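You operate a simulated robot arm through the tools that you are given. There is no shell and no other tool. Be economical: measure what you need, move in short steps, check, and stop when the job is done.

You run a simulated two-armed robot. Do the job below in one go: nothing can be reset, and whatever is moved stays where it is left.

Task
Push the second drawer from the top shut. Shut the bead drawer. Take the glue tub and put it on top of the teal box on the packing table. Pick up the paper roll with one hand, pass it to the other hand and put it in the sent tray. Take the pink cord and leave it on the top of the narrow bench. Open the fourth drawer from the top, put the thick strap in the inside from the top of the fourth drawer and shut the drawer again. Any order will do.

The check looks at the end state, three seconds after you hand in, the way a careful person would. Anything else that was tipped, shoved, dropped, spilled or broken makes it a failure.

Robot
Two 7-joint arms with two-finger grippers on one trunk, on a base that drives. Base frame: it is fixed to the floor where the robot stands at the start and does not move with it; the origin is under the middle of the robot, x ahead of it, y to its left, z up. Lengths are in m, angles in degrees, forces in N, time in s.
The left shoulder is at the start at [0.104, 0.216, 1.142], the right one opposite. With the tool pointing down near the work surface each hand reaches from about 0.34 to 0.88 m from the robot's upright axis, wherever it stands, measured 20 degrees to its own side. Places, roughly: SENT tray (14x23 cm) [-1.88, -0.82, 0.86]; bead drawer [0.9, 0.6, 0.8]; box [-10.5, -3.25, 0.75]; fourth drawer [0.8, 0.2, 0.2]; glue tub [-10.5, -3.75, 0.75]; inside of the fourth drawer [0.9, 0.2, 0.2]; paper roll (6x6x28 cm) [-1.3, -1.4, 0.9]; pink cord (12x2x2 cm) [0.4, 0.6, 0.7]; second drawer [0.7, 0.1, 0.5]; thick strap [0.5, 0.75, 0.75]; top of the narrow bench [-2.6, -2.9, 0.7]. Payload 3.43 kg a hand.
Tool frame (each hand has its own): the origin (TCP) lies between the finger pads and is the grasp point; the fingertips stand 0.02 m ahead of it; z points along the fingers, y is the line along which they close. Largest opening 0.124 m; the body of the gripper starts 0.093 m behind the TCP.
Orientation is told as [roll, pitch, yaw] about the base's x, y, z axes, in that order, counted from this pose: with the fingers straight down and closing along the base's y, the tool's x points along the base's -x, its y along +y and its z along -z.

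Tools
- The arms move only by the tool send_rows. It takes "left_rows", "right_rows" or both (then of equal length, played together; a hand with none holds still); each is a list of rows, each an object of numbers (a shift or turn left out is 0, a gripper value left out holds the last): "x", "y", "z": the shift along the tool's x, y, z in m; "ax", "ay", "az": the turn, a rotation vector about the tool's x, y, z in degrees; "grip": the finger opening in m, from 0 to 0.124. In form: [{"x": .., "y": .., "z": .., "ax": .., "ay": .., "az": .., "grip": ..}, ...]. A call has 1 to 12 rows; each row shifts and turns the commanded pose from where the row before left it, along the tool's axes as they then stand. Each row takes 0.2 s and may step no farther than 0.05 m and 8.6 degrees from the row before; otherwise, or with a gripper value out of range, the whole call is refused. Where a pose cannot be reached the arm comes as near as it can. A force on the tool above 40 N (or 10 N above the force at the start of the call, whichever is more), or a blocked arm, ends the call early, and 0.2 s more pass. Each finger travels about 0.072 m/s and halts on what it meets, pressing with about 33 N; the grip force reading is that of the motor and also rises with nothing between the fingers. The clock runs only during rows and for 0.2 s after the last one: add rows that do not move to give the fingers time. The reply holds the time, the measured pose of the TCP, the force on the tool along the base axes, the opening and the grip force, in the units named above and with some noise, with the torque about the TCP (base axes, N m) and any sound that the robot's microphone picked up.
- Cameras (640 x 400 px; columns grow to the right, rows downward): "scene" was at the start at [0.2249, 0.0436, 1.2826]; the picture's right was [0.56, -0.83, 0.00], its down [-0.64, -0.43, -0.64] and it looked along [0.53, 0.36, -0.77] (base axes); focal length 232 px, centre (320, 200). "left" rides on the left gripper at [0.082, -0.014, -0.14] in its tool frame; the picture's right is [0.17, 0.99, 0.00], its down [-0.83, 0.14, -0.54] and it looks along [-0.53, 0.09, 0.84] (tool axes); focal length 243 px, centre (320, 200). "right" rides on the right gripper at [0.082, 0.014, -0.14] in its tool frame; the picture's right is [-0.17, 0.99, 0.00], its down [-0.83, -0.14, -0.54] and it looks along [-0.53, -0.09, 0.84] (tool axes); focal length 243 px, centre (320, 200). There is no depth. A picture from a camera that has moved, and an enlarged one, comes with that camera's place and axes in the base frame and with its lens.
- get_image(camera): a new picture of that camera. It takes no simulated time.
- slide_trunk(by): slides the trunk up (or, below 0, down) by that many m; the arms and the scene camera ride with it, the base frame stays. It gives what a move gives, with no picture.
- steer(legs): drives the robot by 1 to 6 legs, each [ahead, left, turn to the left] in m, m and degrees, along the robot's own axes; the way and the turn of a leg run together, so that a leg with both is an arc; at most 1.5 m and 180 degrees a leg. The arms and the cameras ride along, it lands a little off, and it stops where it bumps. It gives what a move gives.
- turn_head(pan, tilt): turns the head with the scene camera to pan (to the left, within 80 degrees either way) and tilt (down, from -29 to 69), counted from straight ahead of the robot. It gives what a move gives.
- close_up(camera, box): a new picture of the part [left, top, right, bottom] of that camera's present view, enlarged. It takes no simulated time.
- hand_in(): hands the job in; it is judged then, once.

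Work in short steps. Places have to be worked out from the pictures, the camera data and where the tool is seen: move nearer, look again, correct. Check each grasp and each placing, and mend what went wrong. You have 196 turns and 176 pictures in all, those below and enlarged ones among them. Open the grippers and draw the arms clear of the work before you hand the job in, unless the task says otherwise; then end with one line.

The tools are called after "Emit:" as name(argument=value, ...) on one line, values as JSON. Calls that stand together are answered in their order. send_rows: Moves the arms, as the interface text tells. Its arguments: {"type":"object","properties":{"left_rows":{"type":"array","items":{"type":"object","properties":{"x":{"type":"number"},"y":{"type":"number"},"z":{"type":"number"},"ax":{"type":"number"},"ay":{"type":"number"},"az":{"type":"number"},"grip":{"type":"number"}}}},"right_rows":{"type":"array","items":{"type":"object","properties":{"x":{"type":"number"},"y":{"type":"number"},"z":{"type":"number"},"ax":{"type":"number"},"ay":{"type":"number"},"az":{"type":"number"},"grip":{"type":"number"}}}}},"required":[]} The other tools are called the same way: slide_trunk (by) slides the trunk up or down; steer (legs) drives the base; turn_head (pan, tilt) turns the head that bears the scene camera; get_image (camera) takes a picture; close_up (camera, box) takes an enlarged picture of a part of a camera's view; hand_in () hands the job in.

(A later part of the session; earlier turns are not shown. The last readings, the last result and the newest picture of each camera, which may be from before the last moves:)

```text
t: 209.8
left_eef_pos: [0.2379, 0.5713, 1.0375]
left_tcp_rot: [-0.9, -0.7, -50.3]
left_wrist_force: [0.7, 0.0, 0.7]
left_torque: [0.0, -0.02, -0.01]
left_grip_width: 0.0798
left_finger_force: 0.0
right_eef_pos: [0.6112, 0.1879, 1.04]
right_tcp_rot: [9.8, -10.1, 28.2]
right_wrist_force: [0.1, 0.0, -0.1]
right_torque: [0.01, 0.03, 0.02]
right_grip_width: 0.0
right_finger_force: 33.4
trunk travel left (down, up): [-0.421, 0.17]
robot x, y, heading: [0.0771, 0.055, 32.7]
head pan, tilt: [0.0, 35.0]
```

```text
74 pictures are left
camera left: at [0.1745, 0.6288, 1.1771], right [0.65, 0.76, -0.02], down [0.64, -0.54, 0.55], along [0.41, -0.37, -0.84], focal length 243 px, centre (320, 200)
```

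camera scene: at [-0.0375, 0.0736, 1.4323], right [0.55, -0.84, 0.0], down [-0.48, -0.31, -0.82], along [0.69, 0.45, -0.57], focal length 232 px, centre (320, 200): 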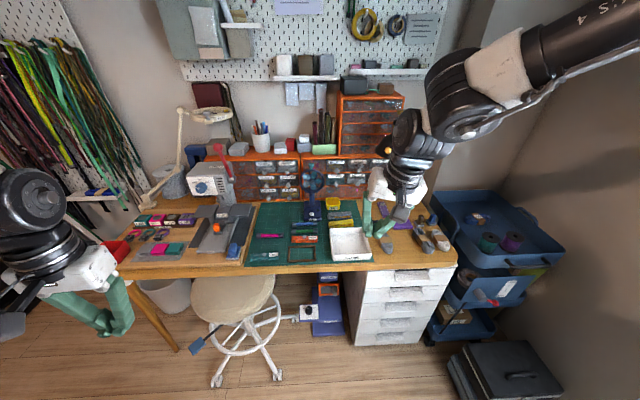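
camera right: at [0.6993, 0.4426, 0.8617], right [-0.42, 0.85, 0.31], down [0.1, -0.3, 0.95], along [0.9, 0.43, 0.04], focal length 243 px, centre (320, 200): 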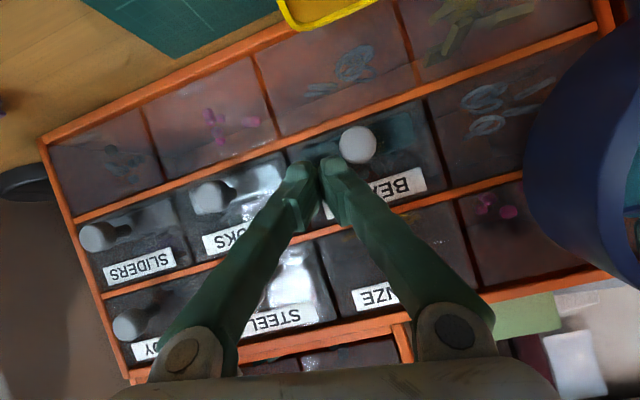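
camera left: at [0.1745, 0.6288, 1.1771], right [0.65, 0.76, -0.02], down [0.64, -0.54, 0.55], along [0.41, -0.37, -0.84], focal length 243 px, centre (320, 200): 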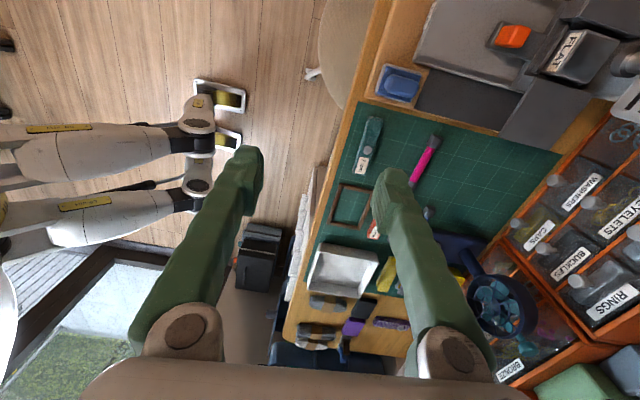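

Emit:
send_rows(left_rows=[{"y": 0.034, "x": -0.012, "z": 0.022}, {"y": 0.034, "x": -0.012, "z": 0.022}, {"y": 0.034, "x": -0.012, "z": 0.022}, {"y": 0.034, "x": -0.012, "z": 0.022}, {"y": 0.034, "x": -0.012, "z": 0.022}, {"y": 0.034, "x": -0.012, "z": 0.022}])

Emit:
get_image(camera="left")

```text
t: 211.2
left_eef_pos: [0.4403, 0.6449, 0.9003]
left_tcp_rot: [-1.2, -0.6, -50.3]
left_wrist_force: [-0.4, -0.4, 0.9]
left_torque: [-0.05, 0.08, -0.02]
left_grip_width: 0.0801
left_finger_force: 0.0
right_eef_pos: [0.6128, 0.1897, 1.0396]
right_tcp_rot: [9.7, -9.9, 28.2]
right_wrist_force: [0.6, 0.1, -0.5]
right_torque: [-0.01, 0.02, -0.05]
right_grip_width: 0.0003
right_finger_force: 32.3
trunk travel left (down, up): [-0.421, 0.17]
robot x, y, heading: [0.0778, 0.0539, 33.1]
head pan, tilt: [0.0, 35.0]
```

```text
73 pictures are left
camera left: at [0.3774, 0.7018, 1.0406], right [0.65, 0.76, -0.02], down [0.64, -0.54, 0.55], along [0.4, -0.37, -0.84], focal length 243 px, centre (320, 200)
```

left: 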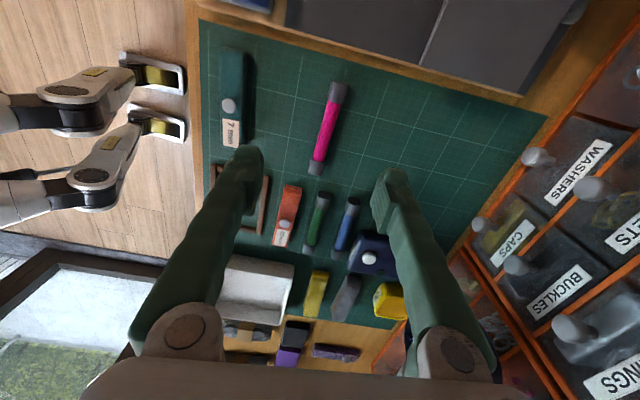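

Cord centre is at about (0.4435, 0.649), axis ≈123°. I fine-align and descend with the trunk.

Emit:
send_rows(left_rows=[{"y": 0.005, "az": 6}])

Emit:
slide_trunk(by=-0.115)

Emit:
get_image(camera="left")

```text
t: 211.6
left_eef_pos: [0.445, 0.6457, 0.9029]
left_tcp_rot: [-0.8, -0.9, -56.3]
left_wrist_force: [-1.2, -0.2, -1.2]
left_torque: [-0.04, 0.02, 0.01]
left_grip_width: 0.08
left_finger_force: 0.1
right_eef_pos: [0.6107, 0.1887, 1.04]
right_tcp_rot: [9.9, -10.0, 28.3]
right_wrist_force: [-0.2, 0.7, 0.6]
right_torque: [0.0, 0.02, 0.02]
right_grip_width: 0.0
right_finger_force: 33.3
trunk travel left (down, up): [-0.421, 0.17]
robot x, y, heading: [0.075, 0.0527, 32.9]
head pan, tilt: [0.0, 35.0]
```

```text
t: 213.0
left_eef_pos: [0.4439, 0.6477, 0.7882]
left_tcp_rot: [-0.9, -1.0, -56.1]
left_wrist_force: [0.3, 0.1, -0.1]
left_torque: [-0.04, 0.01, -0.03]
left_grip_width: 0.0801
left_finger_force: 0.1
right_eef_pos: [0.6113, 0.1872, 0.9249]
right_tcp_rot: [9.8, -10.2, 28.1]
right_wrist_force: [-0.3, 0.6, 0.7]
right_torque: [0.0, -0.01, 0.0]
right_grip_width: 0.0001
right_finger_force: 33.0
trunk travel left (down, up): [-0.306, 0.285]
robot x, y, heading: [0.0755, 0.0507, 33.2]
head pan, tilt: [0.0, 35.0]
```

```text
72 pictures are left
camera left: at [0.3871, 0.7109, 0.9276], right [0.73, 0.69, -0.02], down [0.58, -0.6, 0.55], along [0.37, -0.41, -0.84], focal length 243 px, centre (320, 200)
```

left: 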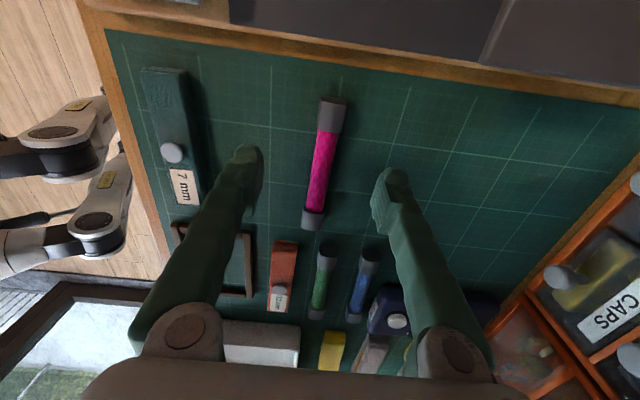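

Well centred. I lower to TCP z≈0.764 and close.

Emit:
slide_trunk(by=-0.024)

Emit:
send_rows(left_rows=[{"grip": 0.0}, {}, {}, {}, {}])

Emit:
slide_trunk(by=0.15)

Emit:
get_image(camera="left")

```text
t: 213.7
left_eef_pos: [0.4444, 0.6469, 0.7649]
left_tcp_rot: [-0.8, -0.9, -56.2]
left_wrist_force: [-0.1, 0.2, -0.2]
left_torque: [0.03, -0.04, 0.02]
left_grip_width: 0.0801
left_finger_force: 0.0
right_eef_pos: [0.6105, 0.1879, 0.9005]
right_tcp_rot: [9.8, -10.2, 28.2]
right_wrist_force: [0.0, 1.2, 0.2]
right_torque: [-0.02, -0.02, 0.03]
right_grip_width: 0.0
right_finger_force: 33.2
trunk travel left (down, up): [-0.282, 0.309]
robot x, y, heading: [0.0752, 0.0536, 32.9]
head pan, tilt: [0.0, 35.0]
```

```text
t: 214.9
left_eef_pos: [0.4462, 0.6462, 0.7683]
left_tcp_rot: [-0.4, -0.9, -56.2]
left_wrist_force: [0.7, 4.9, 36.1]
left_torque: [0.25, 0.06, -0.02]
left_grip_width: 0.0059
left_finger_force: 33.4
right_eef_pos: [0.6105, 0.1856, 0.9022]
right_tcp_rot: [9.9, -10.3, 28.3]
right_wrist_force: [-0.9, -0.4, 0.5]
right_torque: [0.02, -0.02, 0.02]
right_grip_width: 0.0
right_finger_force: 33.6
trunk travel left (down, up): [-0.282, 0.309]
robot x, y, heading: [0.0761, 0.0483, 33.2]
head pan, tilt: [0.0, 35.0]
```

```text
t: 216.7
left_eef_pos: [0.4449, 0.6483, 0.9189]
left_tcp_rot: [-0.3, -0.9, -56.1]
left_wrist_force: [0.1, 0.3, -0.8]
left_torque: [0.01, -0.01, -0.04]
left_grip_width: 0.0
left_finger_force: 33.2
right_eef_pos: [0.6109, 0.188, 1.0501]
right_tcp_rot: [9.8, -10.1, 28.2]
right_wrist_force: [0.2, -0.1, 0.1]
right_torque: [0.01, -0.02, -0.01]
right_grip_width: 0.0
right_finger_force: 33.1
trunk travel left (down, up): [-0.432, 0.159]
robot x, y, heading: [0.0775, 0.0513, 32.9]
head pan, tilt: [0.0, 35.0]
```

```text
71 pictures are left
camera left: at [0.387, 0.7113, 1.0579], right [0.73, 0.69, -0.01], down [0.57, -0.6, 0.55], along [0.37, -0.41, -0.83], focal length 243 px, centre (320, 200)
```

left: 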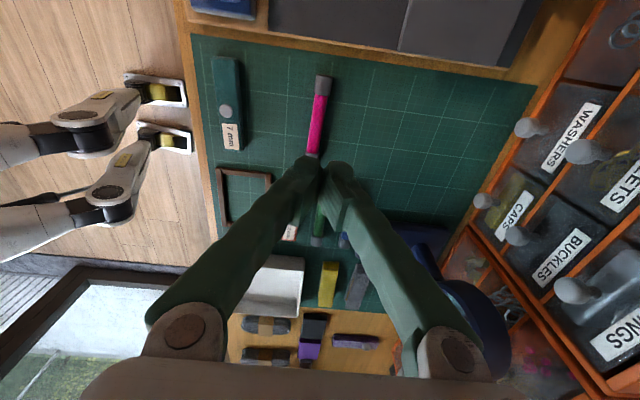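

The fingers closed above the cord and slipped off, so I was too high. I reopen, re-centre, and go down until the tips feel the mat.

Emit:
send_rows(left_rows=[{"y": -0.003, "x": 0.004, "grip": 0.07}, {}, {}, {}, {}])

Emit:
slide_trunk(by=-0.15)

Emit:
send_rows(left_rows=[{"z": 0.006}, {"z": 0.006}, {"z": 0.005}, {"z": 0.005}])

Emit:
close_up(camera="left", box=[220, 90, 420, 250])

```text
t: 217.9
left_eef_pos: [0.4401, 0.6501, 0.9202]
left_tcp_rot: [-0.2, -1.0, -56.2]
left_wrist_force: [-0.9, 0.1, 0.6]
left_torque: [-0.01, 0.0, 0.02]
left_grip_width: 0.07
left_finger_force: 0.1
right_eef_pos: [0.6121, 0.1875, 1.0505]
right_tcp_rot: [9.8, -10.1, 28.3]
right_wrist_force: [0.2, 0.3, 0.0]
right_torque: [-0.03, 0.01, 0.0]
right_grip_width: 0.0
right_finger_force: 33.0
trunk travel left (down, up): [-0.432, 0.159]
robot x, y, heading: [0.0766, 0.0521, 33.1]
head pan, tilt: [0.0, 35.0]
```

```text
t: 219.6
left_eef_pos: [0.4406, 0.6479, 0.7696]
left_tcp_rot: [-0.1, -0.9, -56.2]
left_wrist_force: [0.3, -0.7, 0.3]
left_torque: [-0.03, 0.02, 0.0]
left_grip_width: 0.0702
left_finger_force: 0.1
right_eef_pos: [0.6119, 0.1885, 0.9017]
right_tcp_rot: [9.8, -10.2, 28.2]
right_wrist_force: [-1.1, 0.4, 0.5]
right_torque: [0.03, 0.0, 0.0]
right_grip_width: 0.0
right_finger_force: 32.8
trunk travel left (down, up): [-0.282, 0.309]
robot x, y, heading: [0.0753, 0.054, 33.3]
head pan, tilt: [0.0, 35.0]
```

```text
t: 220.7
left_eef_pos: [0.4414, 0.6497, 0.754]
left_tcp_rot: [0.3, -1.0, -56.2]
left_wrist_force: [-5.9, -1.7, 23.8]
left_torque: [-0.4, 0.92, -0.01]
left_grip_width: 0.072
left_finger_force: 1.9
right_eef_pos: [0.6114, 0.1878, 0.9023]
right_tcp_rot: [9.9, -10.1, 28.1]
right_wrist_force: [0.1, -0.3, -0.6]
right_torque: [-0.03, 0.01, 0.01]
right_grip_width: 0.0
right_finger_force: 33.0
trunk travel left (down, up): [-0.282, 0.309]
robot x, y, heading: [0.0765, 0.0507, 33.2]
head pan, tilt: [0.0, 35.0]
stopped in row 4 (left hand): the force on the tool passed its limit at 47 N (the readings are from after the stop); the commanded pose is now the measured one
```

```text
2.50 times, centred on (320, 170) of left
camera zoom: at [0.3827, 0.7134, 0.8935], right [0.73, 0.69, 0.0], down [0.57, -0.6, 0.55], along [0.38, -0.4, -0.83], focal length 606 px, centre (320, 275)
```

zoom: 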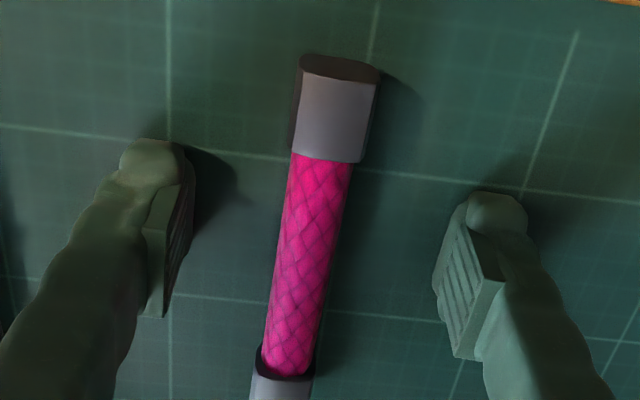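

The tips touch the mat at TCP z 0.754. I rise 3 mm and close.

Emit:
send_rows(left_rows=[{"z": -0.004}, {"grip": 0.0}, {}, {}, {}, {}])

Emit:
slide_trunk(by=0.15)

Emit:
get_image(camera="left")

```text
t: 222.1
left_eef_pos: [0.4422, 0.6516, 0.7552]
left_tcp_rot: [0.1, -1.0, -56.1]
left_wrist_force: [-0.1, -0.6, 0.1]
left_torque: [-0.02, -0.01, -0.03]
left_grip_width: 0.0145
left_finger_force: 32.8
right_eef_pos: [0.6103, 0.1889, 0.9002]
right_tcp_rot: [9.7, -10.1, 28.2]
right_wrist_force: [-0.7, -0.2, -0.4]
right_torque: [0.01, 0.02, 0.0]
right_grip_width: 0.0002
right_finger_force: 33.2
trunk travel left (down, up): [-0.282, 0.309]
robot x, y, heading: [0.0733, 0.0529, 33.1]
head pan, tilt: [0.0, 35.0]
```

```text
t: 223.8
left_eef_pos: [0.442, 0.6513, 0.9049]
left_tcp_rot: [0.0, -0.8, -56.2]
left_wrist_force: [0.0, -0.7, -0.2]
left_torque: [0.02, 0.0, -0.04]
left_grip_width: 0.0143
left_finger_force: 33.0
right_eef_pos: [0.6106, 0.1871, 1.0498]
right_tcp_rot: [9.8, -10.0, 28.2]
right_wrist_force: [-0.4, -0.2, 0.0]
right_torque: [-0.02, -0.01, 0.03]
right_grip_width: 0.0
right_finger_force: 32.7
trunk travel left (down, up): [-0.432, 0.159]
robot x, y, heading: [0.0743, 0.0564, 32.8]
head pan, tilt: [0.0, 35.0]
```

```text
69 pictures are left
camera left: at [0.383, 0.7143, 1.0439], right [0.73, 0.69, 0.0], down [0.57, -0.61, 0.55], along [0.38, -0.4, -0.83], focal length 243 px, centre (320, 200)
```

left: 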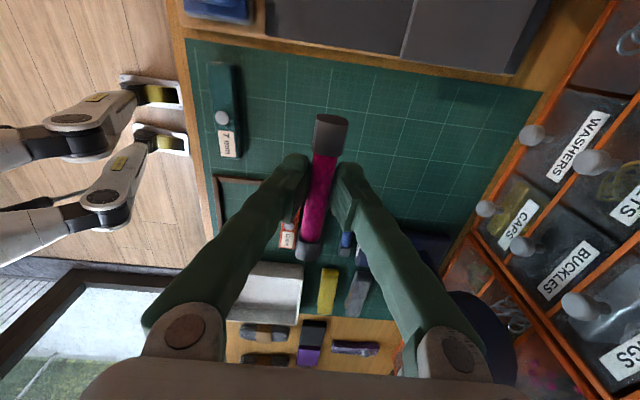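

The cord is held (0.014 m). I retract the left hand, back off and turn round step by step to look at the rest of the room.

Emit:
send_rows(left_rows=[{"z": -0.04}, {"y": -0.04, "z": -0.02}, {"y": -0.045}, {"y": -0.045}, {"y": -0.045}, {"y": -0.045}, {"y": -0.03}])

Emit:
steer(legs=[[-0.27, 0, 0], [0, 0, -75]])

Emit:
turn_head(pan=-60, tilt=25)

Emit:
get_image(camera="scene")

```text
t: 225.4
left_eef_pos: [0.234, 0.5108, 0.9674]
left_tcp_rot: [0.1, -1.0, -56.0]
left_wrist_force: [-0.8, -0.5, -0.3]
left_torque: [0.05, 0.01, 0.01]
left_grip_width: 0.0144
left_finger_force: 32.9
right_eef_pos: [0.6113, 0.1888, 1.0514]
right_tcp_rot: [9.8, -10.1, 28.2]
right_wrist_force: [-0.8, -1.1, -0.4]
right_torque: [0.02, -0.01, 0.02]
right_grip_width: 0.0
right_finger_force: 33.0
trunk travel left (down, up): [-0.432, 0.159]
robot x, y, heading: [0.0762, 0.05, 32.8]
head pan, tilt: [0.0, 35.0]
```

```text
t: 232.0
left_eef_pos: [0.3388, -0.1207, 0.9664]
left_tcp_rot: [0.1, -1.0, -130.3]
left_wrist_force: [-0.1, 0.6, 0.6]
left_torque: [0.01, -0.02, 0.01]
left_grip_width: 0.0141
left_finger_force: 33.3
right_eef_pos: [0.1299, -0.5724, 1.0502]
right_tcp_rot: [9.7, -10.2, -45.9]
right_wrist_force: [0.6, 0.6, 0.3]
right_torque: [0.02, -0.03, -0.02]
right_grip_width: 0.0001
right_finger_force: 32.9
trunk travel left (down, up): [-0.432, 0.159]
robot x, y, heading: [-0.1454, -0.09, -41.1]
head pan, tilt: [0.0, 35.0]
```

```text
t: 233.3
left_eef_pos: [0.3391, -0.1209, 0.9671]
left_tcp_rot: [0.1, -1.0, -130.3]
left_wrist_force: [-0.5, -0.2, 0.6]
left_torque: [-0.03, -0.02, -0.01]
left_grip_width: 0.0144
left_finger_force: 32.9
right_eef_pos: [0.1293, -0.5715, 1.0504]
right_tcp_rot: [9.8, -10.0, -45.9]
right_wrist_force: [0.8, -0.6, 0.6]
right_torque: [0.05, 0.01, -0.02]
right_grip_width: 0.0
right_finger_force: 32.1
trunk travel left (down, up): [-0.432, 0.159]
robot x, y, heading: [-0.1467, -0.0965, -41.2]
head pan, tilt: [-60.0, 25.0]
```

```text
68 pictures are left
camera scene: at [-0.07, -0.2656, 1.4596], right [-0.98, 0.19, 0.0], down [0.08, 0.41, -0.91], along [-0.17, -0.89, -0.42], focal length 232 px, centre (320, 200)
```

scene: 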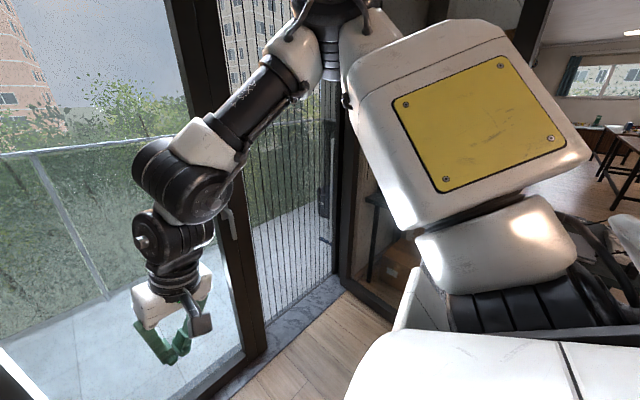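

Emit:
steer(legs=[[0, 0, -50]])

Emit:
turn_head(pan=-30, tilt=35)

Emit:
get_image(camera="scene")

```text
t: 236.8
left_eef_pos: [0.1469, -0.4824, 0.9668]
left_tcp_rot: [0.1, -0.9, -179.9]
left_wrist_force: [0.4, -0.6, -1.3]
left_torque: [0.03, 0.0, -0.01]
left_grip_width: 0.0144
left_finger_force: 33.4
right_eef_pos: [-0.331, -0.6152, 1.0512]
right_tcp_rot: [9.7, -10.2, -95.6]
right_wrist_force: [0.5, 0.5, -0.2]
right_torque: [-0.01, 0.0, -0.02]
right_grip_width: 0.0001
right_finger_force: 33.4
trunk travel left (down, up): [-0.432, 0.159]
robot x, y, heading: [-0.1476, -0.094, -90.6]
head pan, tilt: [-60.0, 25.0]
```

```text
t: 237.7
left_eef_pos: [0.1467, -0.4828, 0.9673]
left_tcp_rot: [0.1, -0.9, -180.0]
left_wrist_force: [-0.4, -0.5, -1.0]
left_torque: [0.0, 0.03, 0.02]
left_grip_width: 0.0142
left_finger_force: 33.3
right_eef_pos: [-0.3318, -0.6158, 1.051]
right_tcp_rot: [9.9, -10.1, -95.6]
right_wrist_force: [-0.1, 0.2, 0.6]
right_torque: [0.02, -0.01, 0.02]
right_grip_width: 0.0001
right_finger_force: 33.1
trunk travel left (down, up): [-0.432, 0.159]
robot x, y, heading: [-0.1467, -0.0921, -90.6]
head pan, tilt: [-30.0, 35.0]
```

```text
67 pictures are left
camera scene: at [-0.1928, -0.2934, 1.4439], right [-0.86, 0.51, 0.0], down [0.29, 0.49, -0.82], along [-0.42, -0.7, -0.57], focal length 232 px, centre (320, 200)
```

scene: 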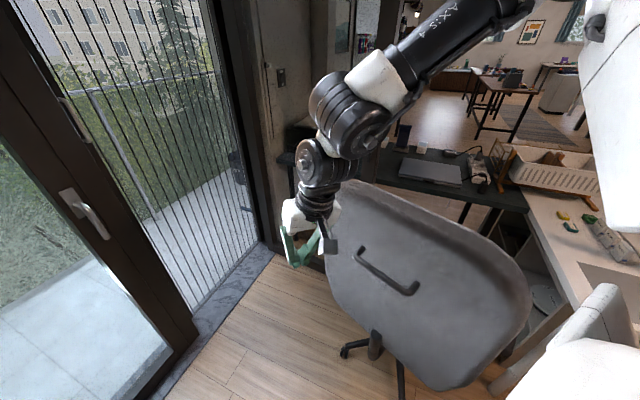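

An office chair stands behind me at about (−0.75, −0.5). I turn further to see the counter and the way through.

Emit:
steer(legs=[[0.1, 0, 0], [0, 0, -60]])

Emit:
turn_head(pan=0, tilt=30)

Emit:
get_image(camera="scene")

```text
t: 240.1
left_eef_pos: [0.0813, -0.6222, 0.9667]
left_tcp_rot: [0.1, -0.9, 171.1]
left_wrist_force: [0.6, 0.3, -0.4]
left_torque: [0.0, 0.0, 0.01]
left_grip_width: 0.0144
left_finger_force: 32.8
right_eef_pos: [-0.4069, -0.6803, 1.0525]
right_tcp_rot: [10.2, -10.2, -104.2]
right_wrist_force: [-0.2, -0.3, -0.1]
right_torque: [0.03, -0.01, 0.02]
right_grip_width: 0.0
right_finger_force: 33.2
trunk travel left (down, up): [-0.432, 0.159]
robot x, y, heading: [-0.1498, -0.1915, -99.9]
head pan, tilt: [-30.0, 35.0]
stopped in leg 2: the robot was blocked; the commanded pose is now the measured one
```

```text
t: 241.0
left_eef_pos: [0.0815, -0.6223, 0.967]
left_tcp_rot: [0.1, -1.0, 171.1]
left_wrist_force: [-0.2, 0.1, -0.6]
left_torque: [-0.01, -0.01, -0.02]
left_grip_width: 0.0146
left_finger_force: 33.1
right_eef_pos: [-0.4081, -0.6793, 1.0527]
right_tcp_rot: [10.4, -10.4, -104.2]
right_wrist_force: [-0.3, -0.9, 0.1]
right_torque: [-0.02, 0.02, 0.03]
right_grip_width: 0.0
right_finger_force: 32.9
trunk travel left (down, up): [-0.432, 0.159]
robot x, y, heading: [-0.1482, -0.1908, -100.0]
head pan, tilt: [0.0, 30.0]
```

```text
66 pictures are left
camera scene: at [-0.1839, -0.4041, 1.4517], right [-0.99, 0.17, 0.0], down [0.09, 0.49, -0.87], along [-0.15, -0.85, -0.5], focal length 232 px, centre (320, 200)
```

scene: 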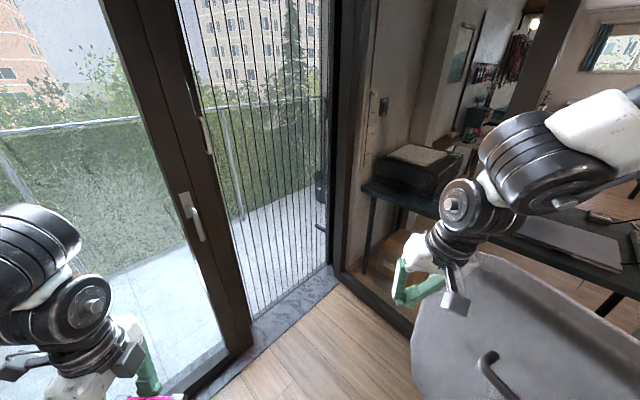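

The turn was blocked, probably by the chair's base. I move a bit away to the left (toward +x) and turn there.

Emit:
steer(legs=[[0, 0.2, 0], [0, 0, -50]])

Emit:
get_image(camera="scene")

```text
t: 247.3
left_eef_pos: [-0.1283, -0.6821, 0.9674]
left_tcp_rot: [0.1, -0.9, 121.7]
left_wrist_force: [-0.7, -0.2, 0.2]
left_torque: [0.02, 0.01, -0.03]
left_grip_width: 0.0144
left_finger_force: 33.1
right_eef_pos: [-0.4902, -0.3486, 1.052]
right_tcp_rot: [10.3, -10.3, -153.6]
right_wrist_force: [0.0, -0.1, -0.3]
right_torque: [-0.02, -0.01, -0.01]
right_grip_width: 0.0
right_finger_force: 33.8
trunk travel left (down, up): [-0.432, 0.159]
robot x, y, heading: [0.0467, -0.2297, -149.0]
head pan, tilt: [0.0, 30.0]
```

```text
65 pictures are left
camera scene: at [-0.1354, -0.3369, 1.4517], right [-0.51, 0.86, 0.0], down [0.43, 0.26, -0.87], along [-0.74, -0.44, -0.5], focal length 232 px, centre (320, 200)
```

scene: 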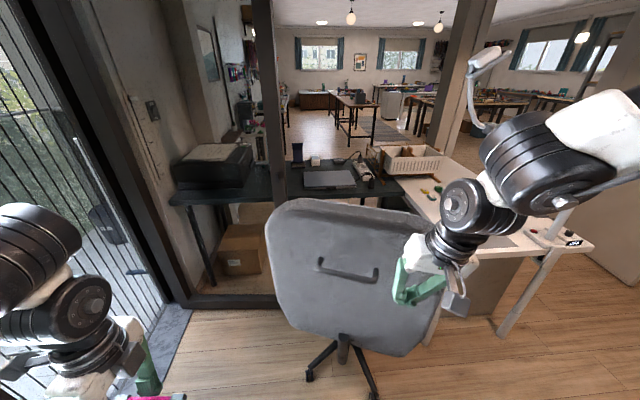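

Emit:
close_up(camera="scene", box=[160, 70, 480, 270])

Emit:
turn_head(pan=-50, tilt=25)

Emit:
get_image(camera="scene")

```text
2.00 times, centred on (320, 170) of scene
camera zoom: at [-0.1354, -0.3369, 1.4517], right [-0.51, 0.86, 0.0], down [0.43, 0.26, -0.87], along [-0.74, -0.44, -0.5], focal length 464 px, centre (320, 260)
```

zoom: 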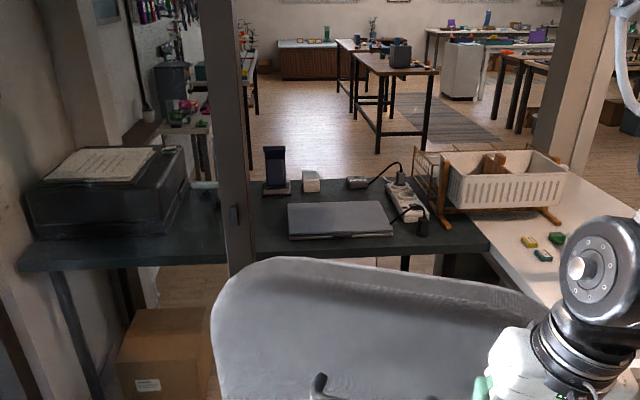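

```text
t: 248.5
left_eef_pos: [-0.1293, -0.6817, 0.9673]
left_tcp_rot: [0.2, -0.9, 121.7]
left_wrist_force: [0.4, 0.8, -0.5]
left_torque: [0.0, 0.01, 0.03]
left_grip_width: 0.0145
left_finger_force: 33.2
right_eef_pos: [-0.4918, -0.3489, 1.0516]
right_tcp_rot: [10.2, -10.3, -153.6]
right_wrist_force: [0.2, 0.4, -0.2]
right_torque: [0.02, -0.01, 0.0]
right_grip_width: 0.0
right_finger_force: 32.6
trunk travel left (down, up): [-0.432, 0.159]
robot x, y, heading: [0.0466, -0.227, -149.2]
head pan, tilt: [-50.0, 25.0]
```

```text
63 pictures are left
camera scene: at [-0.145, -0.2603, 1.4597], right [0.33, 0.95, 0.0], down [0.4, -0.14, -0.91], along [-0.86, 0.3, -0.42], focal length 232 px, centre (320, 200)
```

scene: 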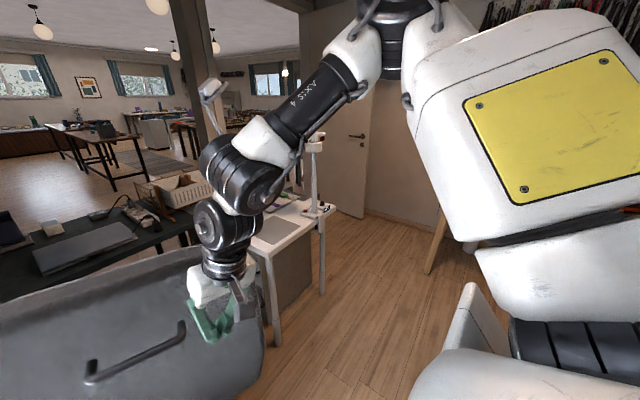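

The dark desk, pillar and white desk close off this side, so I need to find the way through. I move toward the free floor to the north-west and look again.

Emit:
steer(legs=[[0.15, -0.71, 0], [0, 0, -40]])

Emit:
turn_head(pan=0, tilt=25)

Emit:
get_image(camera="scene")

```text
t: 261.1
left_eef_pos: [-0.8803, 0.0855, 0.9669]
left_tcp_rot: [0.1, -0.9, 81.0]
left_wrist_force: [0.2, 0.7, -0.7]
left_torque: [0.01, 0.03, 0.01]
left_grip_width: 0.0146
left_finger_force: 32.7
right_eef_pos: [-0.9371, 0.5739, 1.0529]
right_tcp_rot: [10.3, -10.3, 165.8]
right_wrist_force: [0.3, 0.3, -0.1]
right_torque: [-0.03, -0.03, 0.01]
right_grip_width: 0.0001
right_finger_force: 32.8
trunk travel left (down, up): [-0.432, 0.159]
robot x, y, heading: [-0.4505, 0.3119, 170.3]
head pan, tilt: [-50.0, 25.0]
```

```text
t: 262.3
left_eef_pos: [-0.8811, 0.0852, 0.9675]
left_tcp_rot: [0.1, -0.9, 81.0]
left_wrist_force: [-0.2, -0.2, 0.6]
left_torque: [0.0, 0.01, 0.0]
left_grip_width: 0.0146
left_finger_force: 32.9
right_eef_pos: [-0.9384, 0.5738, 1.0517]
right_tcp_rot: [10.2, -10.2, 165.8]
right_wrist_force: [-0.1, 0.4, -0.3]
right_torque: [0.02, -0.02, 0.0]
right_grip_width: 0.0002
right_finger_force: 32.8
trunk travel left (down, up): [-0.432, 0.159]
robot x, y, heading: [-0.4562, 0.3133, 170.3]
head pan, tilt: [0.0, 25.0]
```

```text
62 pictures are left
camera scene: at [-0.6636, 0.353, 1.4597], right [0.17, 0.99, 0.0], down [0.42, -0.07, -0.91], along [-0.89, 0.15, -0.42], focal length 232 px, centre (320, 200)
```

scene: 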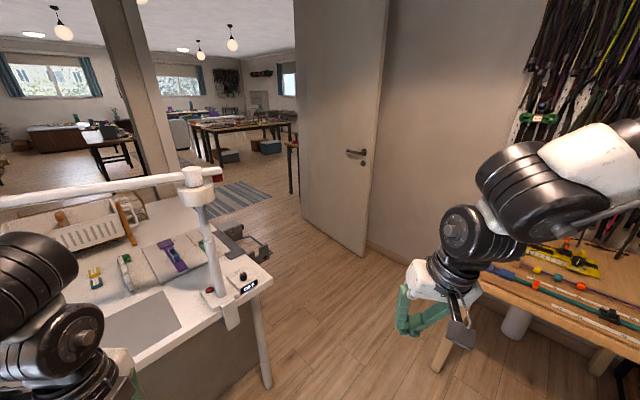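

There is an open doorway between the white desk's end and the open door leaf. I drive through the middle of the gap in two legs, then look.

Emit:
steer(legs=[[0.85, -0.27, 0], [0.85, 0.145, 0]])

Emit:
turn_head(pan=40, tilt=25)

Emit:
get_image(camera="scene")

```text
t: 271.5
left_eef_pos: [-2.352, 0.4831, 0.9668]
left_tcp_rot: [0.0, -1.0, 81.2]
left_wrist_force: [0.1, -0.9, -0.9]
left_torque: [0.01, -0.03, -0.01]
left_grip_width: 0.0144
left_finger_force: 32.9
right_eef_pos: [-2.4034, 0.9647, 1.0505]
right_tcp_rot: [10.7, -9.5, 166.5]
right_wrist_force: [8.4, -5.4, 2.0]
right_torque: [1.05, 1.32, -0.88]
right_grip_width: 0.0004
right_finger_force: 32.8
trunk travel left (down, up): [-0.432, 0.159]
robot x, y, heading: [-1.9216, 0.7119, 170.5]
head pan, tilt: [0.0, 25.0]
stopped in leg 2: the force on the tool passed its limit at 94 N (the readings are from after the stop); the commanded pose is now the measured one
```

```text
t: 272.6
left_eef_pos: [-2.3503, 0.4827, 0.9681]
left_tcp_rot: [0.1, -1.0, 81.2]
left_wrist_force: [-0.3, 0.3, -0.4]
left_torque: [0.02, 0.0, 0.02]
left_grip_width: 0.0143
left_finger_force: 32.4
right_eef_pos: [-2.4022, 0.9658, 1.0508]
right_tcp_rot: [10.6, -9.4, 166.5]
right_wrist_force: [1.6, -5.6, -0.4]
right_torque: [0.94, 0.29, -0.28]
right_grip_width: 0.0002
right_finger_force: 33.1
trunk travel left (down, up): [-0.432, 0.159]
robot x, y, heading: [-1.9223, 0.7173, 170.2]
head pan, tilt: [40.0, 25.0]
```

```text
61 pictures are left
camera scene: at [-2.1223, 0.6891, 1.4597], right [-0.51, 0.86, 0.0], down [0.36, 0.21, -0.91], along [-0.78, -0.46, -0.42], focal length 232 px, centre (320, 200)
```

scene: 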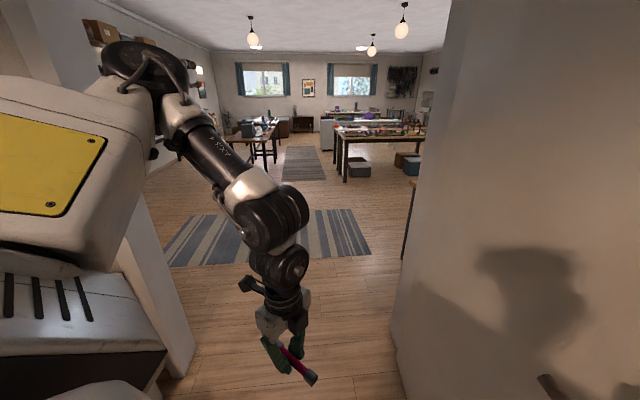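

The right hand touched the door leaf. I back away, turn toward the opening (heading ≈ 217°) and go through its middle.

Emit:
steer(legs=[[-0.15, 0.08, 0], [0, 0, 45]])

Emit:
turn_head(pan=0, tilt=35)

Emit:
get_image(camera="scene")

```text
t: 277.1
left_eef_pos: [-1.9289, 0.1463, 0.9667]
left_tcp_rot: [0.1, -1.0, 126.1]
left_wrist_force: [-0.1, -0.2, 0.8]
left_torque: [0.01, 0.0, 0.0]
left_grip_width: 0.0143
left_finger_force: 32.5
right_eef_pos: [-2.3074, 0.4522, 1.0499]
right_tcp_rot: [10.6, -9.3, -148.6]
right_wrist_force: [-0.3, 0.2, -0.2]
right_torque: [0.01, 0.01, 0.01]
right_grip_width: 0.0001
right_finger_force: 32.4
trunk travel left (down, up): [-0.432, 0.159]
robot x, y, heading: [-1.789, 0.6122, -144.8]
head pan, tilt: [40.0, 25.0]
```

```text
t: 278.2
left_eef_pos: [-1.9301, 0.1466, 0.967]
left_tcp_rot: [0.1, -0.9, 126.2]
left_wrist_force: [-0.4, -0.9, -0.3]
left_torque: [0.02, 0.0, 0.02]
left_grip_width: 0.0146
left_finger_force: 33.3
right_eef_pos: [-2.3054, 0.4515, 1.0511]
right_tcp_rot: [10.6, -9.4, -148.6]
right_wrist_force: [0.2, -0.1, 0.2]
right_torque: [0.02, -0.01, -0.01]
right_grip_width: 0.0001
right_finger_force: 32.8
trunk travel left (down, up): [-0.432, 0.159]
robot x, y, heading: [-1.7869, 0.6137, -144.8]
head pan, tilt: [0.0, 35.0]
```

```text
60 pictures are left
camera scene: at [-1.9607, 0.4907, 1.4439], right [-0.58, 0.82, 0.0], down [0.47, 0.33, -0.82], along [-0.67, -0.47, -0.57], focal length 232 px, centre (320, 200)
```

scene: 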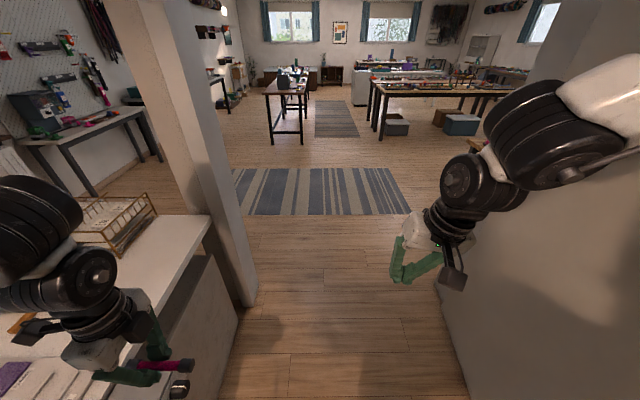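

The opening is clear, about 1.2 m wide, and the narrow bench is visible beyond at left. I align my heading and drive through.

Emit:
steer(legs=[[0, 0, -10], [1.35, 0, 0], [0, 0, 60]])

Emit:
get_image(camera="scene")

```text
t: 290.1
left_eef_pos: [-2.8157, -0.4101, 0.9692]
left_tcp_rot: [-0.1, 0.0, 165.1]
left_wrist_force: [-0.5, 0.6, -0.2]
left_torque: [-0.01, -0.04, 0.01]
left_grip_width: 0.0145
left_finger_force: 32.7
right_eef_pos: [-3.3016, -0.4167, 1.0501]
right_tcp_rot: [11.0, -9.5, -109.1]
right_wrist_force: [0.4, 1.3, -0.7]
right_torque: [-0.01, 0.0, -0.02]
right_grip_width: 0.0
right_finger_force: 32.8
trunk travel left (down, up): [-0.432, 0.159]
robot x, y, heading: [-2.9998, 0.0387, -105.0]
head pan, tilt: [0.0, 35.0]
stopped in leg 3: the robot was blocked; the commanded pose is now the measured one
```

```text
59 pictures are left
camera scene: at [-3.0611, -0.166, 1.4441], right [-0.97, 0.26, -0.01], down [0.15, 0.55, -0.82], along [-0.21, -0.79, -0.57], focal length 232 px, centre (320, 200)
```

scene: 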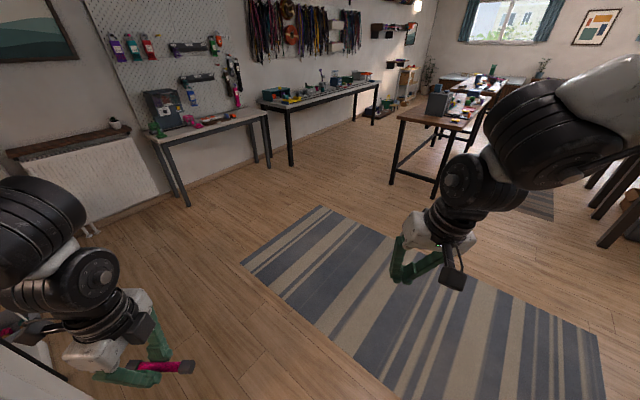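

I am through; the narrow bench is the white-topped one with the device, front edge from about (−2.2,−2.5) to (−3.2,−3.15). I step away from the pillar, turn to face it and approach.

Emit:
steer(legs=[[0, -0.25, 0], [0, 0, 50], [0.95, -0.7, 0], [0.85, -0.63, 0]])

Emit:
get_image(camera="scene")

```text
t: 314.7
left_eef_pos: [-2.8393, -2.2604, 0.9665]
left_tcp_rot: [-0.1, -0.6, -144.6]
left_wrist_force: [0.4, 0.3, -0.7]
left_torque: [-0.02, -0.04, 0.0]
left_grip_width: 0.0144
left_finger_force: 32.9
right_eef_pos: [-3.1456, -2.6362, 1.0513]
right_tcp_rot: [10.7, -9.4, -59.0]
right_wrist_force: [0.2, 0.9, 1.3]
right_torque: [0.03, 0.0, 0.0]
right_grip_width: 0.0
right_finger_force: 33.4
trunk travel left (down, up): [-0.432, 0.159]
robot x, y, heading: [-3.3028, -2.1155, -54.8]
head pan, tilt: [0.0, 35.0]
```

```text
58 pictures are left
camera scene: at [-3.1803, -2.2908, 1.4439], right [-0.82, -0.57, 0.0], down [-0.33, 0.47, -0.82], along [0.47, -0.67, -0.57], focal length 232 px, centre (320, 200)
```

scene: 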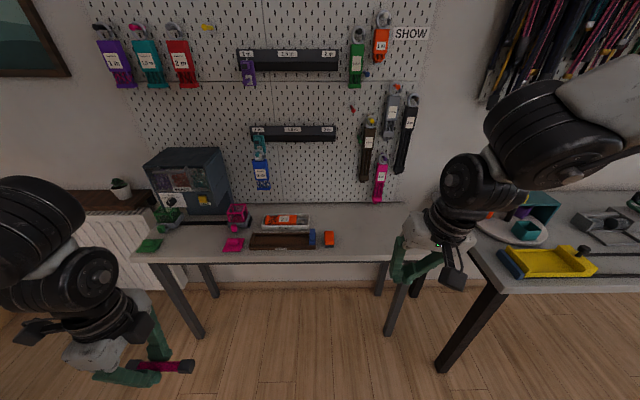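

The narrow bench has a free patch at its right part, around (−2.87, −3.07). I move so that spot falls in the left hand's reach: forward-right, then turn 23° right.

Emit:
steer(legs=[[0.33, -0.195, 0], [0, 0, -23]])

Emit:
turn_head(pan=20, tilt=45)

Emit:
get_image(camera="scene")

```text
t: 319.5
left_eef_pos: [-2.8981, -2.8107, 0.9661]
left_tcp_rot: [0.0, -0.8, -166.9]
left_wrist_force: [0.4, 0.3, -0.9]
left_torque: [0.02, 0.01, -0.01]
left_grip_width: 0.0144
left_finger_force: 32.8
right_eef_pos: [-3.3244, -3.04, 1.05]
right_tcp_rot: [10.6, -9.4, -81.4]
right_wrist_force: [0.0, 0.6, -0.8]
right_torque: [0.01, -0.02, -0.02]
right_grip_width: 0.0
right_finger_force: 33.2
trunk travel left (down, up): [-0.432, 0.159]
robot x, y, heading: [-3.2692, -2.4987, -77.1]
head pan, tilt: [0.0, 35.0]
```

```text
t: 320.3
left_eef_pos: [-2.8973, -2.8091, 0.9659]
left_tcp_rot: [-0.1, -0.8, -167.0]
left_wrist_force: [0.7, 0.8, -0.1]
left_torque: [-0.03, 0.0, 0.02]
left_grip_width: 0.0147
left_finger_force: 32.4
right_eef_pos: [-3.3245, -3.0409, 1.0513]
right_tcp_rot: [10.6, -9.5, -81.3]
right_wrist_force: [0.1, 0.2, -1.0]
right_torque: [0.02, -0.02, -0.03]
right_grip_width: 0.0
right_finger_force: 33.1
trunk travel left (down, up): [-0.432, 0.159]
robot x, y, heading: [-3.2724, -2.5013, -77.4]
head pan, tilt: [20.0, 45.0]
```

```text
57 pictures are left
camera scene: at [-3.2005, -2.69, 1.4291], right [-0.84, -0.54, 0.0], down [-0.38, 0.6, -0.71], along [0.38, -0.6, -0.71], focal length 232 px, centre (320, 200)
```

scene: 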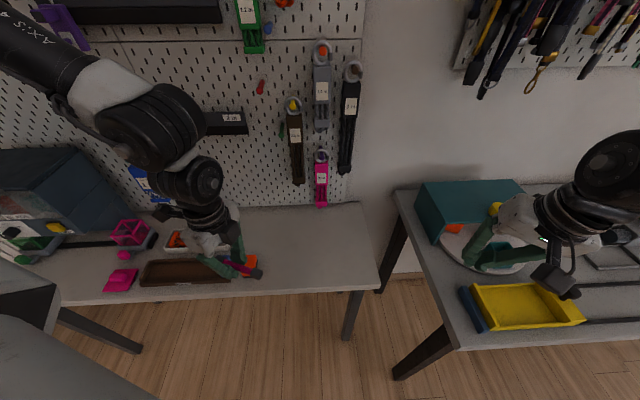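

I move the left hand over the free spot.

Emit:
send_rows(left_rows=[{"y": 0.039, "x": -0.008}, {"y": 0.039, "x": -0.008}, {"y": 0.039, "x": -0.008}, {"y": 0.039, "x": -0.008}, {"y": 0.039, "x": -0.008}, {"y": 0.039, "x": -0.008}, {"y": 0.03, "x": -0.008}])

Emit:
get_image(camera="scene")

Emit:
get_image(camera="left")

```text
t: 321.9
left_eef_pos: [-2.8672, -3.0402, 0.966]
left_tcp_rot: [0.3, -0.9, -166.9]
left_wrist_force: [0.2, -0.3, -0.7]
left_torque: [0.0, 0.0, -0.01]
left_grip_width: 0.0145
left_finger_force: 33.3
left hand out of reach, approached as far as the arm can: row 6, 7
right_eef_pos: [-3.3242, -3.0402, 1.0508]
right_tcp_rot: [10.6, -9.4, -81.4]
right_wrist_force: [-1.3, 0.9, 0.5]
right_torque: [-0.01, -0.03, -0.04]
right_grip_width: 0.0002
right_finger_force: 32.6
trunk travel left (down, up): [-0.432, 0.159]
robot x, y, heading: [-3.2726, -2.5039, -77.3]
head pan, tilt: [20.0, 45.0]
```

```text
56 pictures are left
camera scene: at [-3.2008, -2.6891, 1.4292], right [-0.84, -0.54, 0.0], down [-0.38, 0.59, -0.71], along [0.38, -0.6, -0.71], focal length 232 px, centre (320, 200)
```

scene: 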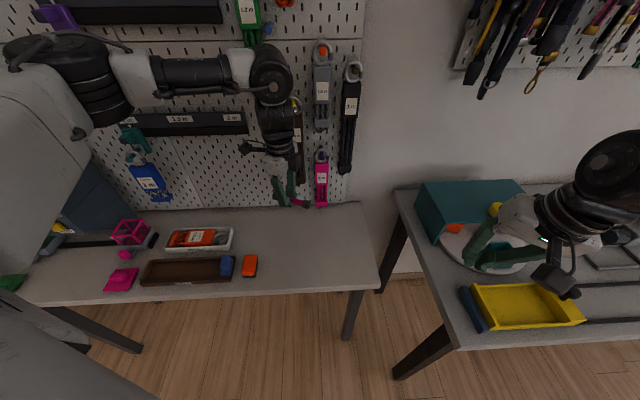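

```text
55 pictures are left
camera left: at [-2.7891, -3.0078, 1.105], right [0.38, -0.92, 0.0], down [-0.77, -0.32, 0.55], along [-0.51, -0.21, -0.83], focal length 243 px, centre (320, 200)
```

left: 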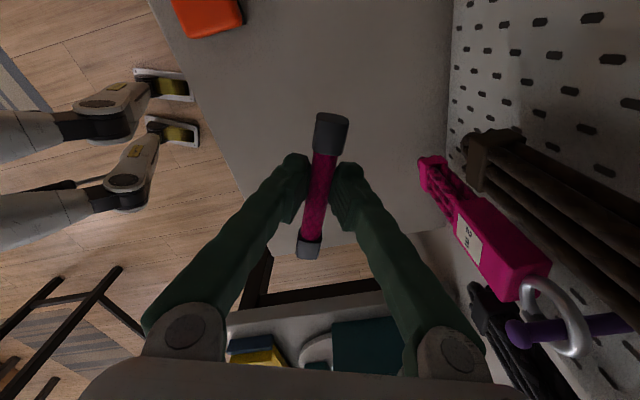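

The spot below is free. I shift 4 cm toward the room, then lower with the arm only, since the right hand hangs over the next table.

Emit:
send_rows(left_rows=[{"y": -0.035}, {"z": 0.04}, {"z": 0.04}, {"z": 0.04}, {"z": 0.04}, {"z": 0.03}])

Emit:
get_image(camera="left")

```text
t: 323.3
left_eef_pos: [-2.8717, -2.9989, 0.7826]
left_tcp_rot: [0.1, -0.7, -167.0]
left_wrist_force: [0.4, 0.2, -0.2]
left_torque: [0.01, 0.0, 0.01]
left_grip_width: 0.0141
left_finger_force: 33.0
left hand out of reach, approached as far as the arm can: row 6
right_eef_pos: [-3.324, -3.0418, 1.0504]
right_tcp_rot: [10.6, -9.3, -81.4]
right_wrist_force: [-0.2, 0.0, 0.2]
right_torque: [-0.01, -0.01, 0.0]
right_grip_width: 0.0
right_finger_force: 32.9
trunk travel left (down, up): [-0.432, 0.159]
robot x, y, heading: [-3.2705, -2.5017, -77.1]
head pan, tilt: [20.0, 45.0]
```

```text
54 pictures are left
camera left: at [-2.7932, -2.9656, 0.9224], right [0.38, -0.92, 0.0], down [-0.77, -0.32, 0.55], along [-0.51, -0.21, -0.83], focal length 243 px, centre (320, 200)
```

left: 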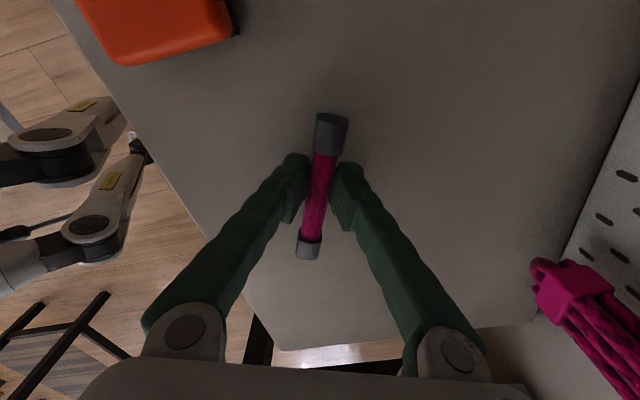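

The bench top is close below. I lower the trunk by 0.04 and then feel for the surface in small arm steps.

Emit:
slide_trunk(by=-0.05)

Emit:
send_rows(left_rows=[{"z": 0.008}, {"z": 0.008}, {"z": 0.008}, {"z": 0.008}])

Emit:
get_image(camera="left")

```text
t: 323.9
left_eef_pos: [-2.8722, -2.9977, 0.7594]
left_tcp_rot: [-0.4, -0.7, -167.0]
left_wrist_force: [-1.7, 1.6, 9.4]
left_torque: [0.07, -0.26, 0.04]
left_grip_width: 0.0144
left_finger_force: 32.8
right_eef_pos: [-3.3243, -3.0402, 1.0238]
right_tcp_rot: [10.6, -8.9, -81.2]
right_wrist_force: [0.0, 0.4, 1.1]
right_torque: [0.0, 0.0, 0.0]
right_grip_width: 0.0
right_finger_force: 32.7
trunk travel left (down, up): [-0.409, 0.182]
robot x, y, heading: [-3.2748, -2.5014, -77.4]
head pan, tilt: [20.0, 45.0]
stopped: the force on the tool passed its limit at 58 N (the readings are from after the stop); the commanded pose is now the measured one
```

```text
t: 324.2
left_eef_pos: [-2.8721, -2.997, 0.759]
left_tcp_rot: [-0.3, -0.8, -167.1]
left_wrist_force: [-1.8, 7.0, 21.4]
left_torque: [0.18, -0.37, 0.13]
left_grip_width: 0.0143
left_finger_force: 32.9
right_eef_pos: [-3.3241, -3.0384, 1.0255]
right_tcp_rot: [10.6, -9.1, -81.3]
right_wrist_force: [-0.1, -1.1, -0.8]
right_torque: [0.02, -0.02, 0.0]
right_grip_width: 0.0
right_finger_force: 32.9
trunk travel left (down, up): [-0.409, 0.182]
robot x, y, heading: [-3.2746, -2.5017, -77.4]
head pan, tilt: [20.0, 45.0]
stopped in row 1 (left hand): the force on the tool passed its limit at 46 N (the readings are from after the stop); the commanded pose is now the measured one
```

```text
53 pictures are left
camera left: at [-2.7929, -2.9652, 0.898], right [0.38, -0.92, -0.01], down [-0.77, -0.32, 0.55], along [-0.51, -0.2, -0.84], focal length 243 px, centre (320, 200)
```

left: 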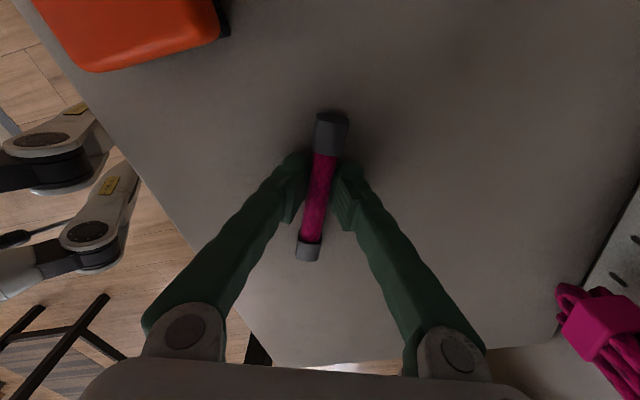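

Contact with the bench top at TCP z 0.759. I rise 2 mm, release, and lift straight up.

Emit:
send_rows(left_rows=[{"z": -0.002}, {"grip": 0.05}, {}, {}, {"z": -0.04}, {"z": -0.04}, {"z": -0.04}])

Emit:
get_image(camera="left")

```text
t: 325.9
left_eef_pos: [-2.8703, -2.9994, 0.8804]
left_tcp_rot: [-0.3, -0.6, -167.0]
left_wrist_force: [0.4, 0.0, -0.3]
left_torque: [-0.03, -0.03, 0.02]
left_grip_width: 0.05
left_finger_force: 0.0
right_eef_pos: [-3.3232, -3.0401, 1.0248]
right_tcp_rot: [10.6, -9.0, -81.3]
right_wrist_force: [-0.5, 0.1, 0.7]
right_torque: [-0.02, -0.01, 0.0]
right_grip_width: 0.0
right_finger_force: 33.7
trunk travel left (down, up): [-0.409, 0.182]
robot x, y, heading: [-3.2703, -2.5041, -77.2]
head pan, tilt: [20.0, 45.0]
```

```text
52 pictures are left
camera left: at [-2.7914, -2.9664, 1.0197], right [0.38, -0.92, -0.01], down [-0.77, -0.32, 0.55], along [-0.51, -0.2, -0.84], focal length 243 px, centre (320, 200)
```

left: 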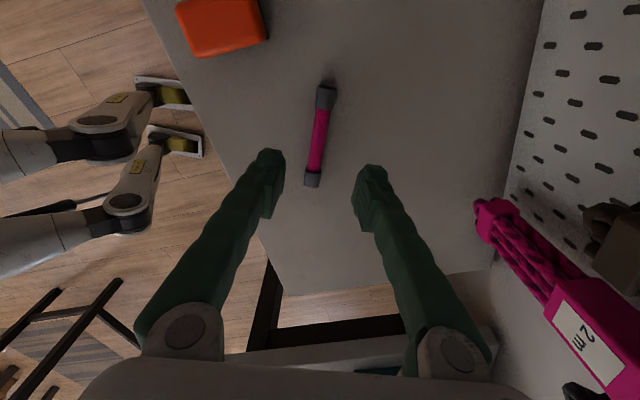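

The pink cord lies on the narrow bench. I retract the left hand, back away, and turn to face the dark desk for the paper roll.

Emit:
send_rows(left_rows=[{"z": -0.04}, {"z": -0.04, "y": -0.03}, {"y": -0.045}, {"y": -0.045}, {"y": -0.045}, {"y": -0.045}])

Emit:
steer(legs=[[-0.45, 0, 0], [0, 0, 115], [0.4, -0.1, 0]])

Emit:
turn_head(pan=0, tilt=28)

Emit:
get_image(camera="scene")

```text
t: 327.2
left_eef_pos: [-2.9114, -2.8007, 0.9588]
left_tcp_rot: [-0.2, -0.6, -167.0]
left_wrist_force: [-0.1, -0.3, 0.0]
left_torque: [-0.02, 0.01, -0.02]
left_grip_width: 0.0502
left_finger_force: 0.2
left hand out of reach, approached as far as the arm can: row 6
right_eef_pos: [-3.3246, -3.0401, 1.0252]
right_tcp_rot: [10.6, -9.1, -81.3]
right_wrist_force: [0.4, 0.2, 0.4]
right_torque: [0.0, -0.01, -0.02]
right_grip_width: 0.0
right_finger_force: 33.4
trunk travel left (down, up): [-0.409, 0.182]
robot x, y, heading: [-3.2698, -2.5003, -77.1]
head pan, tilt: [20.0, 45.0]
```

```text
t: 339.5
left_eef_pos: [-2.8574, -1.4708, 0.9589]
left_tcp_rot: [-0.3, -0.6, -54.3]
left_wrist_force: [-0.2, -0.4, 0.5]
left_torque: [0.02, 0.01, -0.04]
left_grip_width: 0.05
left_finger_force: 0.0
right_eef_pos: [-2.4785, -1.7576, 1.0251]
right_tcp_rot: [10.6, -9.0, 31.5]
right_wrist_force: [-0.4, 0.2, 0.6]
right_torque: [-0.01, 0.01, 0.01]
right_grip_width: 0.0002
right_finger_force: 32.5
trunk travel left (down, up): [-0.409, 0.182]
robot x, y, heading: [-2.9941, -1.9212, 35.4]
head pan, tilt: [20.0, 45.0]
```

```text
t: 340.4
left_eef_pos: [-2.857, -1.4708, 0.9599]
left_tcp_rot: [-0.4, -0.7, -54.3]
left_wrist_force: [-0.4, -0.5, -0.1]
left_torque: [0.01, -0.02, -0.03]
left_grip_width: 0.0498
left_finger_force: 0.2
right_eef_pos: [-2.4767, -1.7586, 1.0251]
right_tcp_rot: [10.7, -9.0, 31.5]
right_wrist_force: [-0.1, 0.0, 0.4]
right_torque: [0.01, 0.0, 0.01]
right_grip_width: 0.0
right_finger_force: 33.1
trunk travel left (down, up): [-0.409, 0.182]
robot x, y, heading: [-2.9964, -1.9227, 35.3]
head pan, tilt: [0.0, 28.0]
```

```text
51 pictures are left
camera scene: at [-2.8121, -1.791, 1.4308], right [0.58, -0.81, 0.0], down [-0.38, -0.27, -0.88], along [0.72, 0.51, -0.47], focal length 232 px, centre (320, 200)
```

scene: 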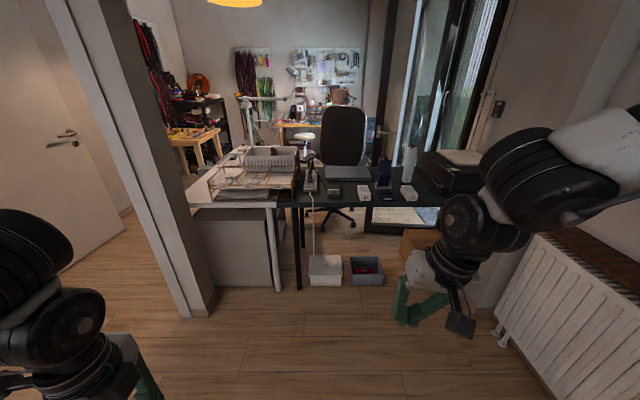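

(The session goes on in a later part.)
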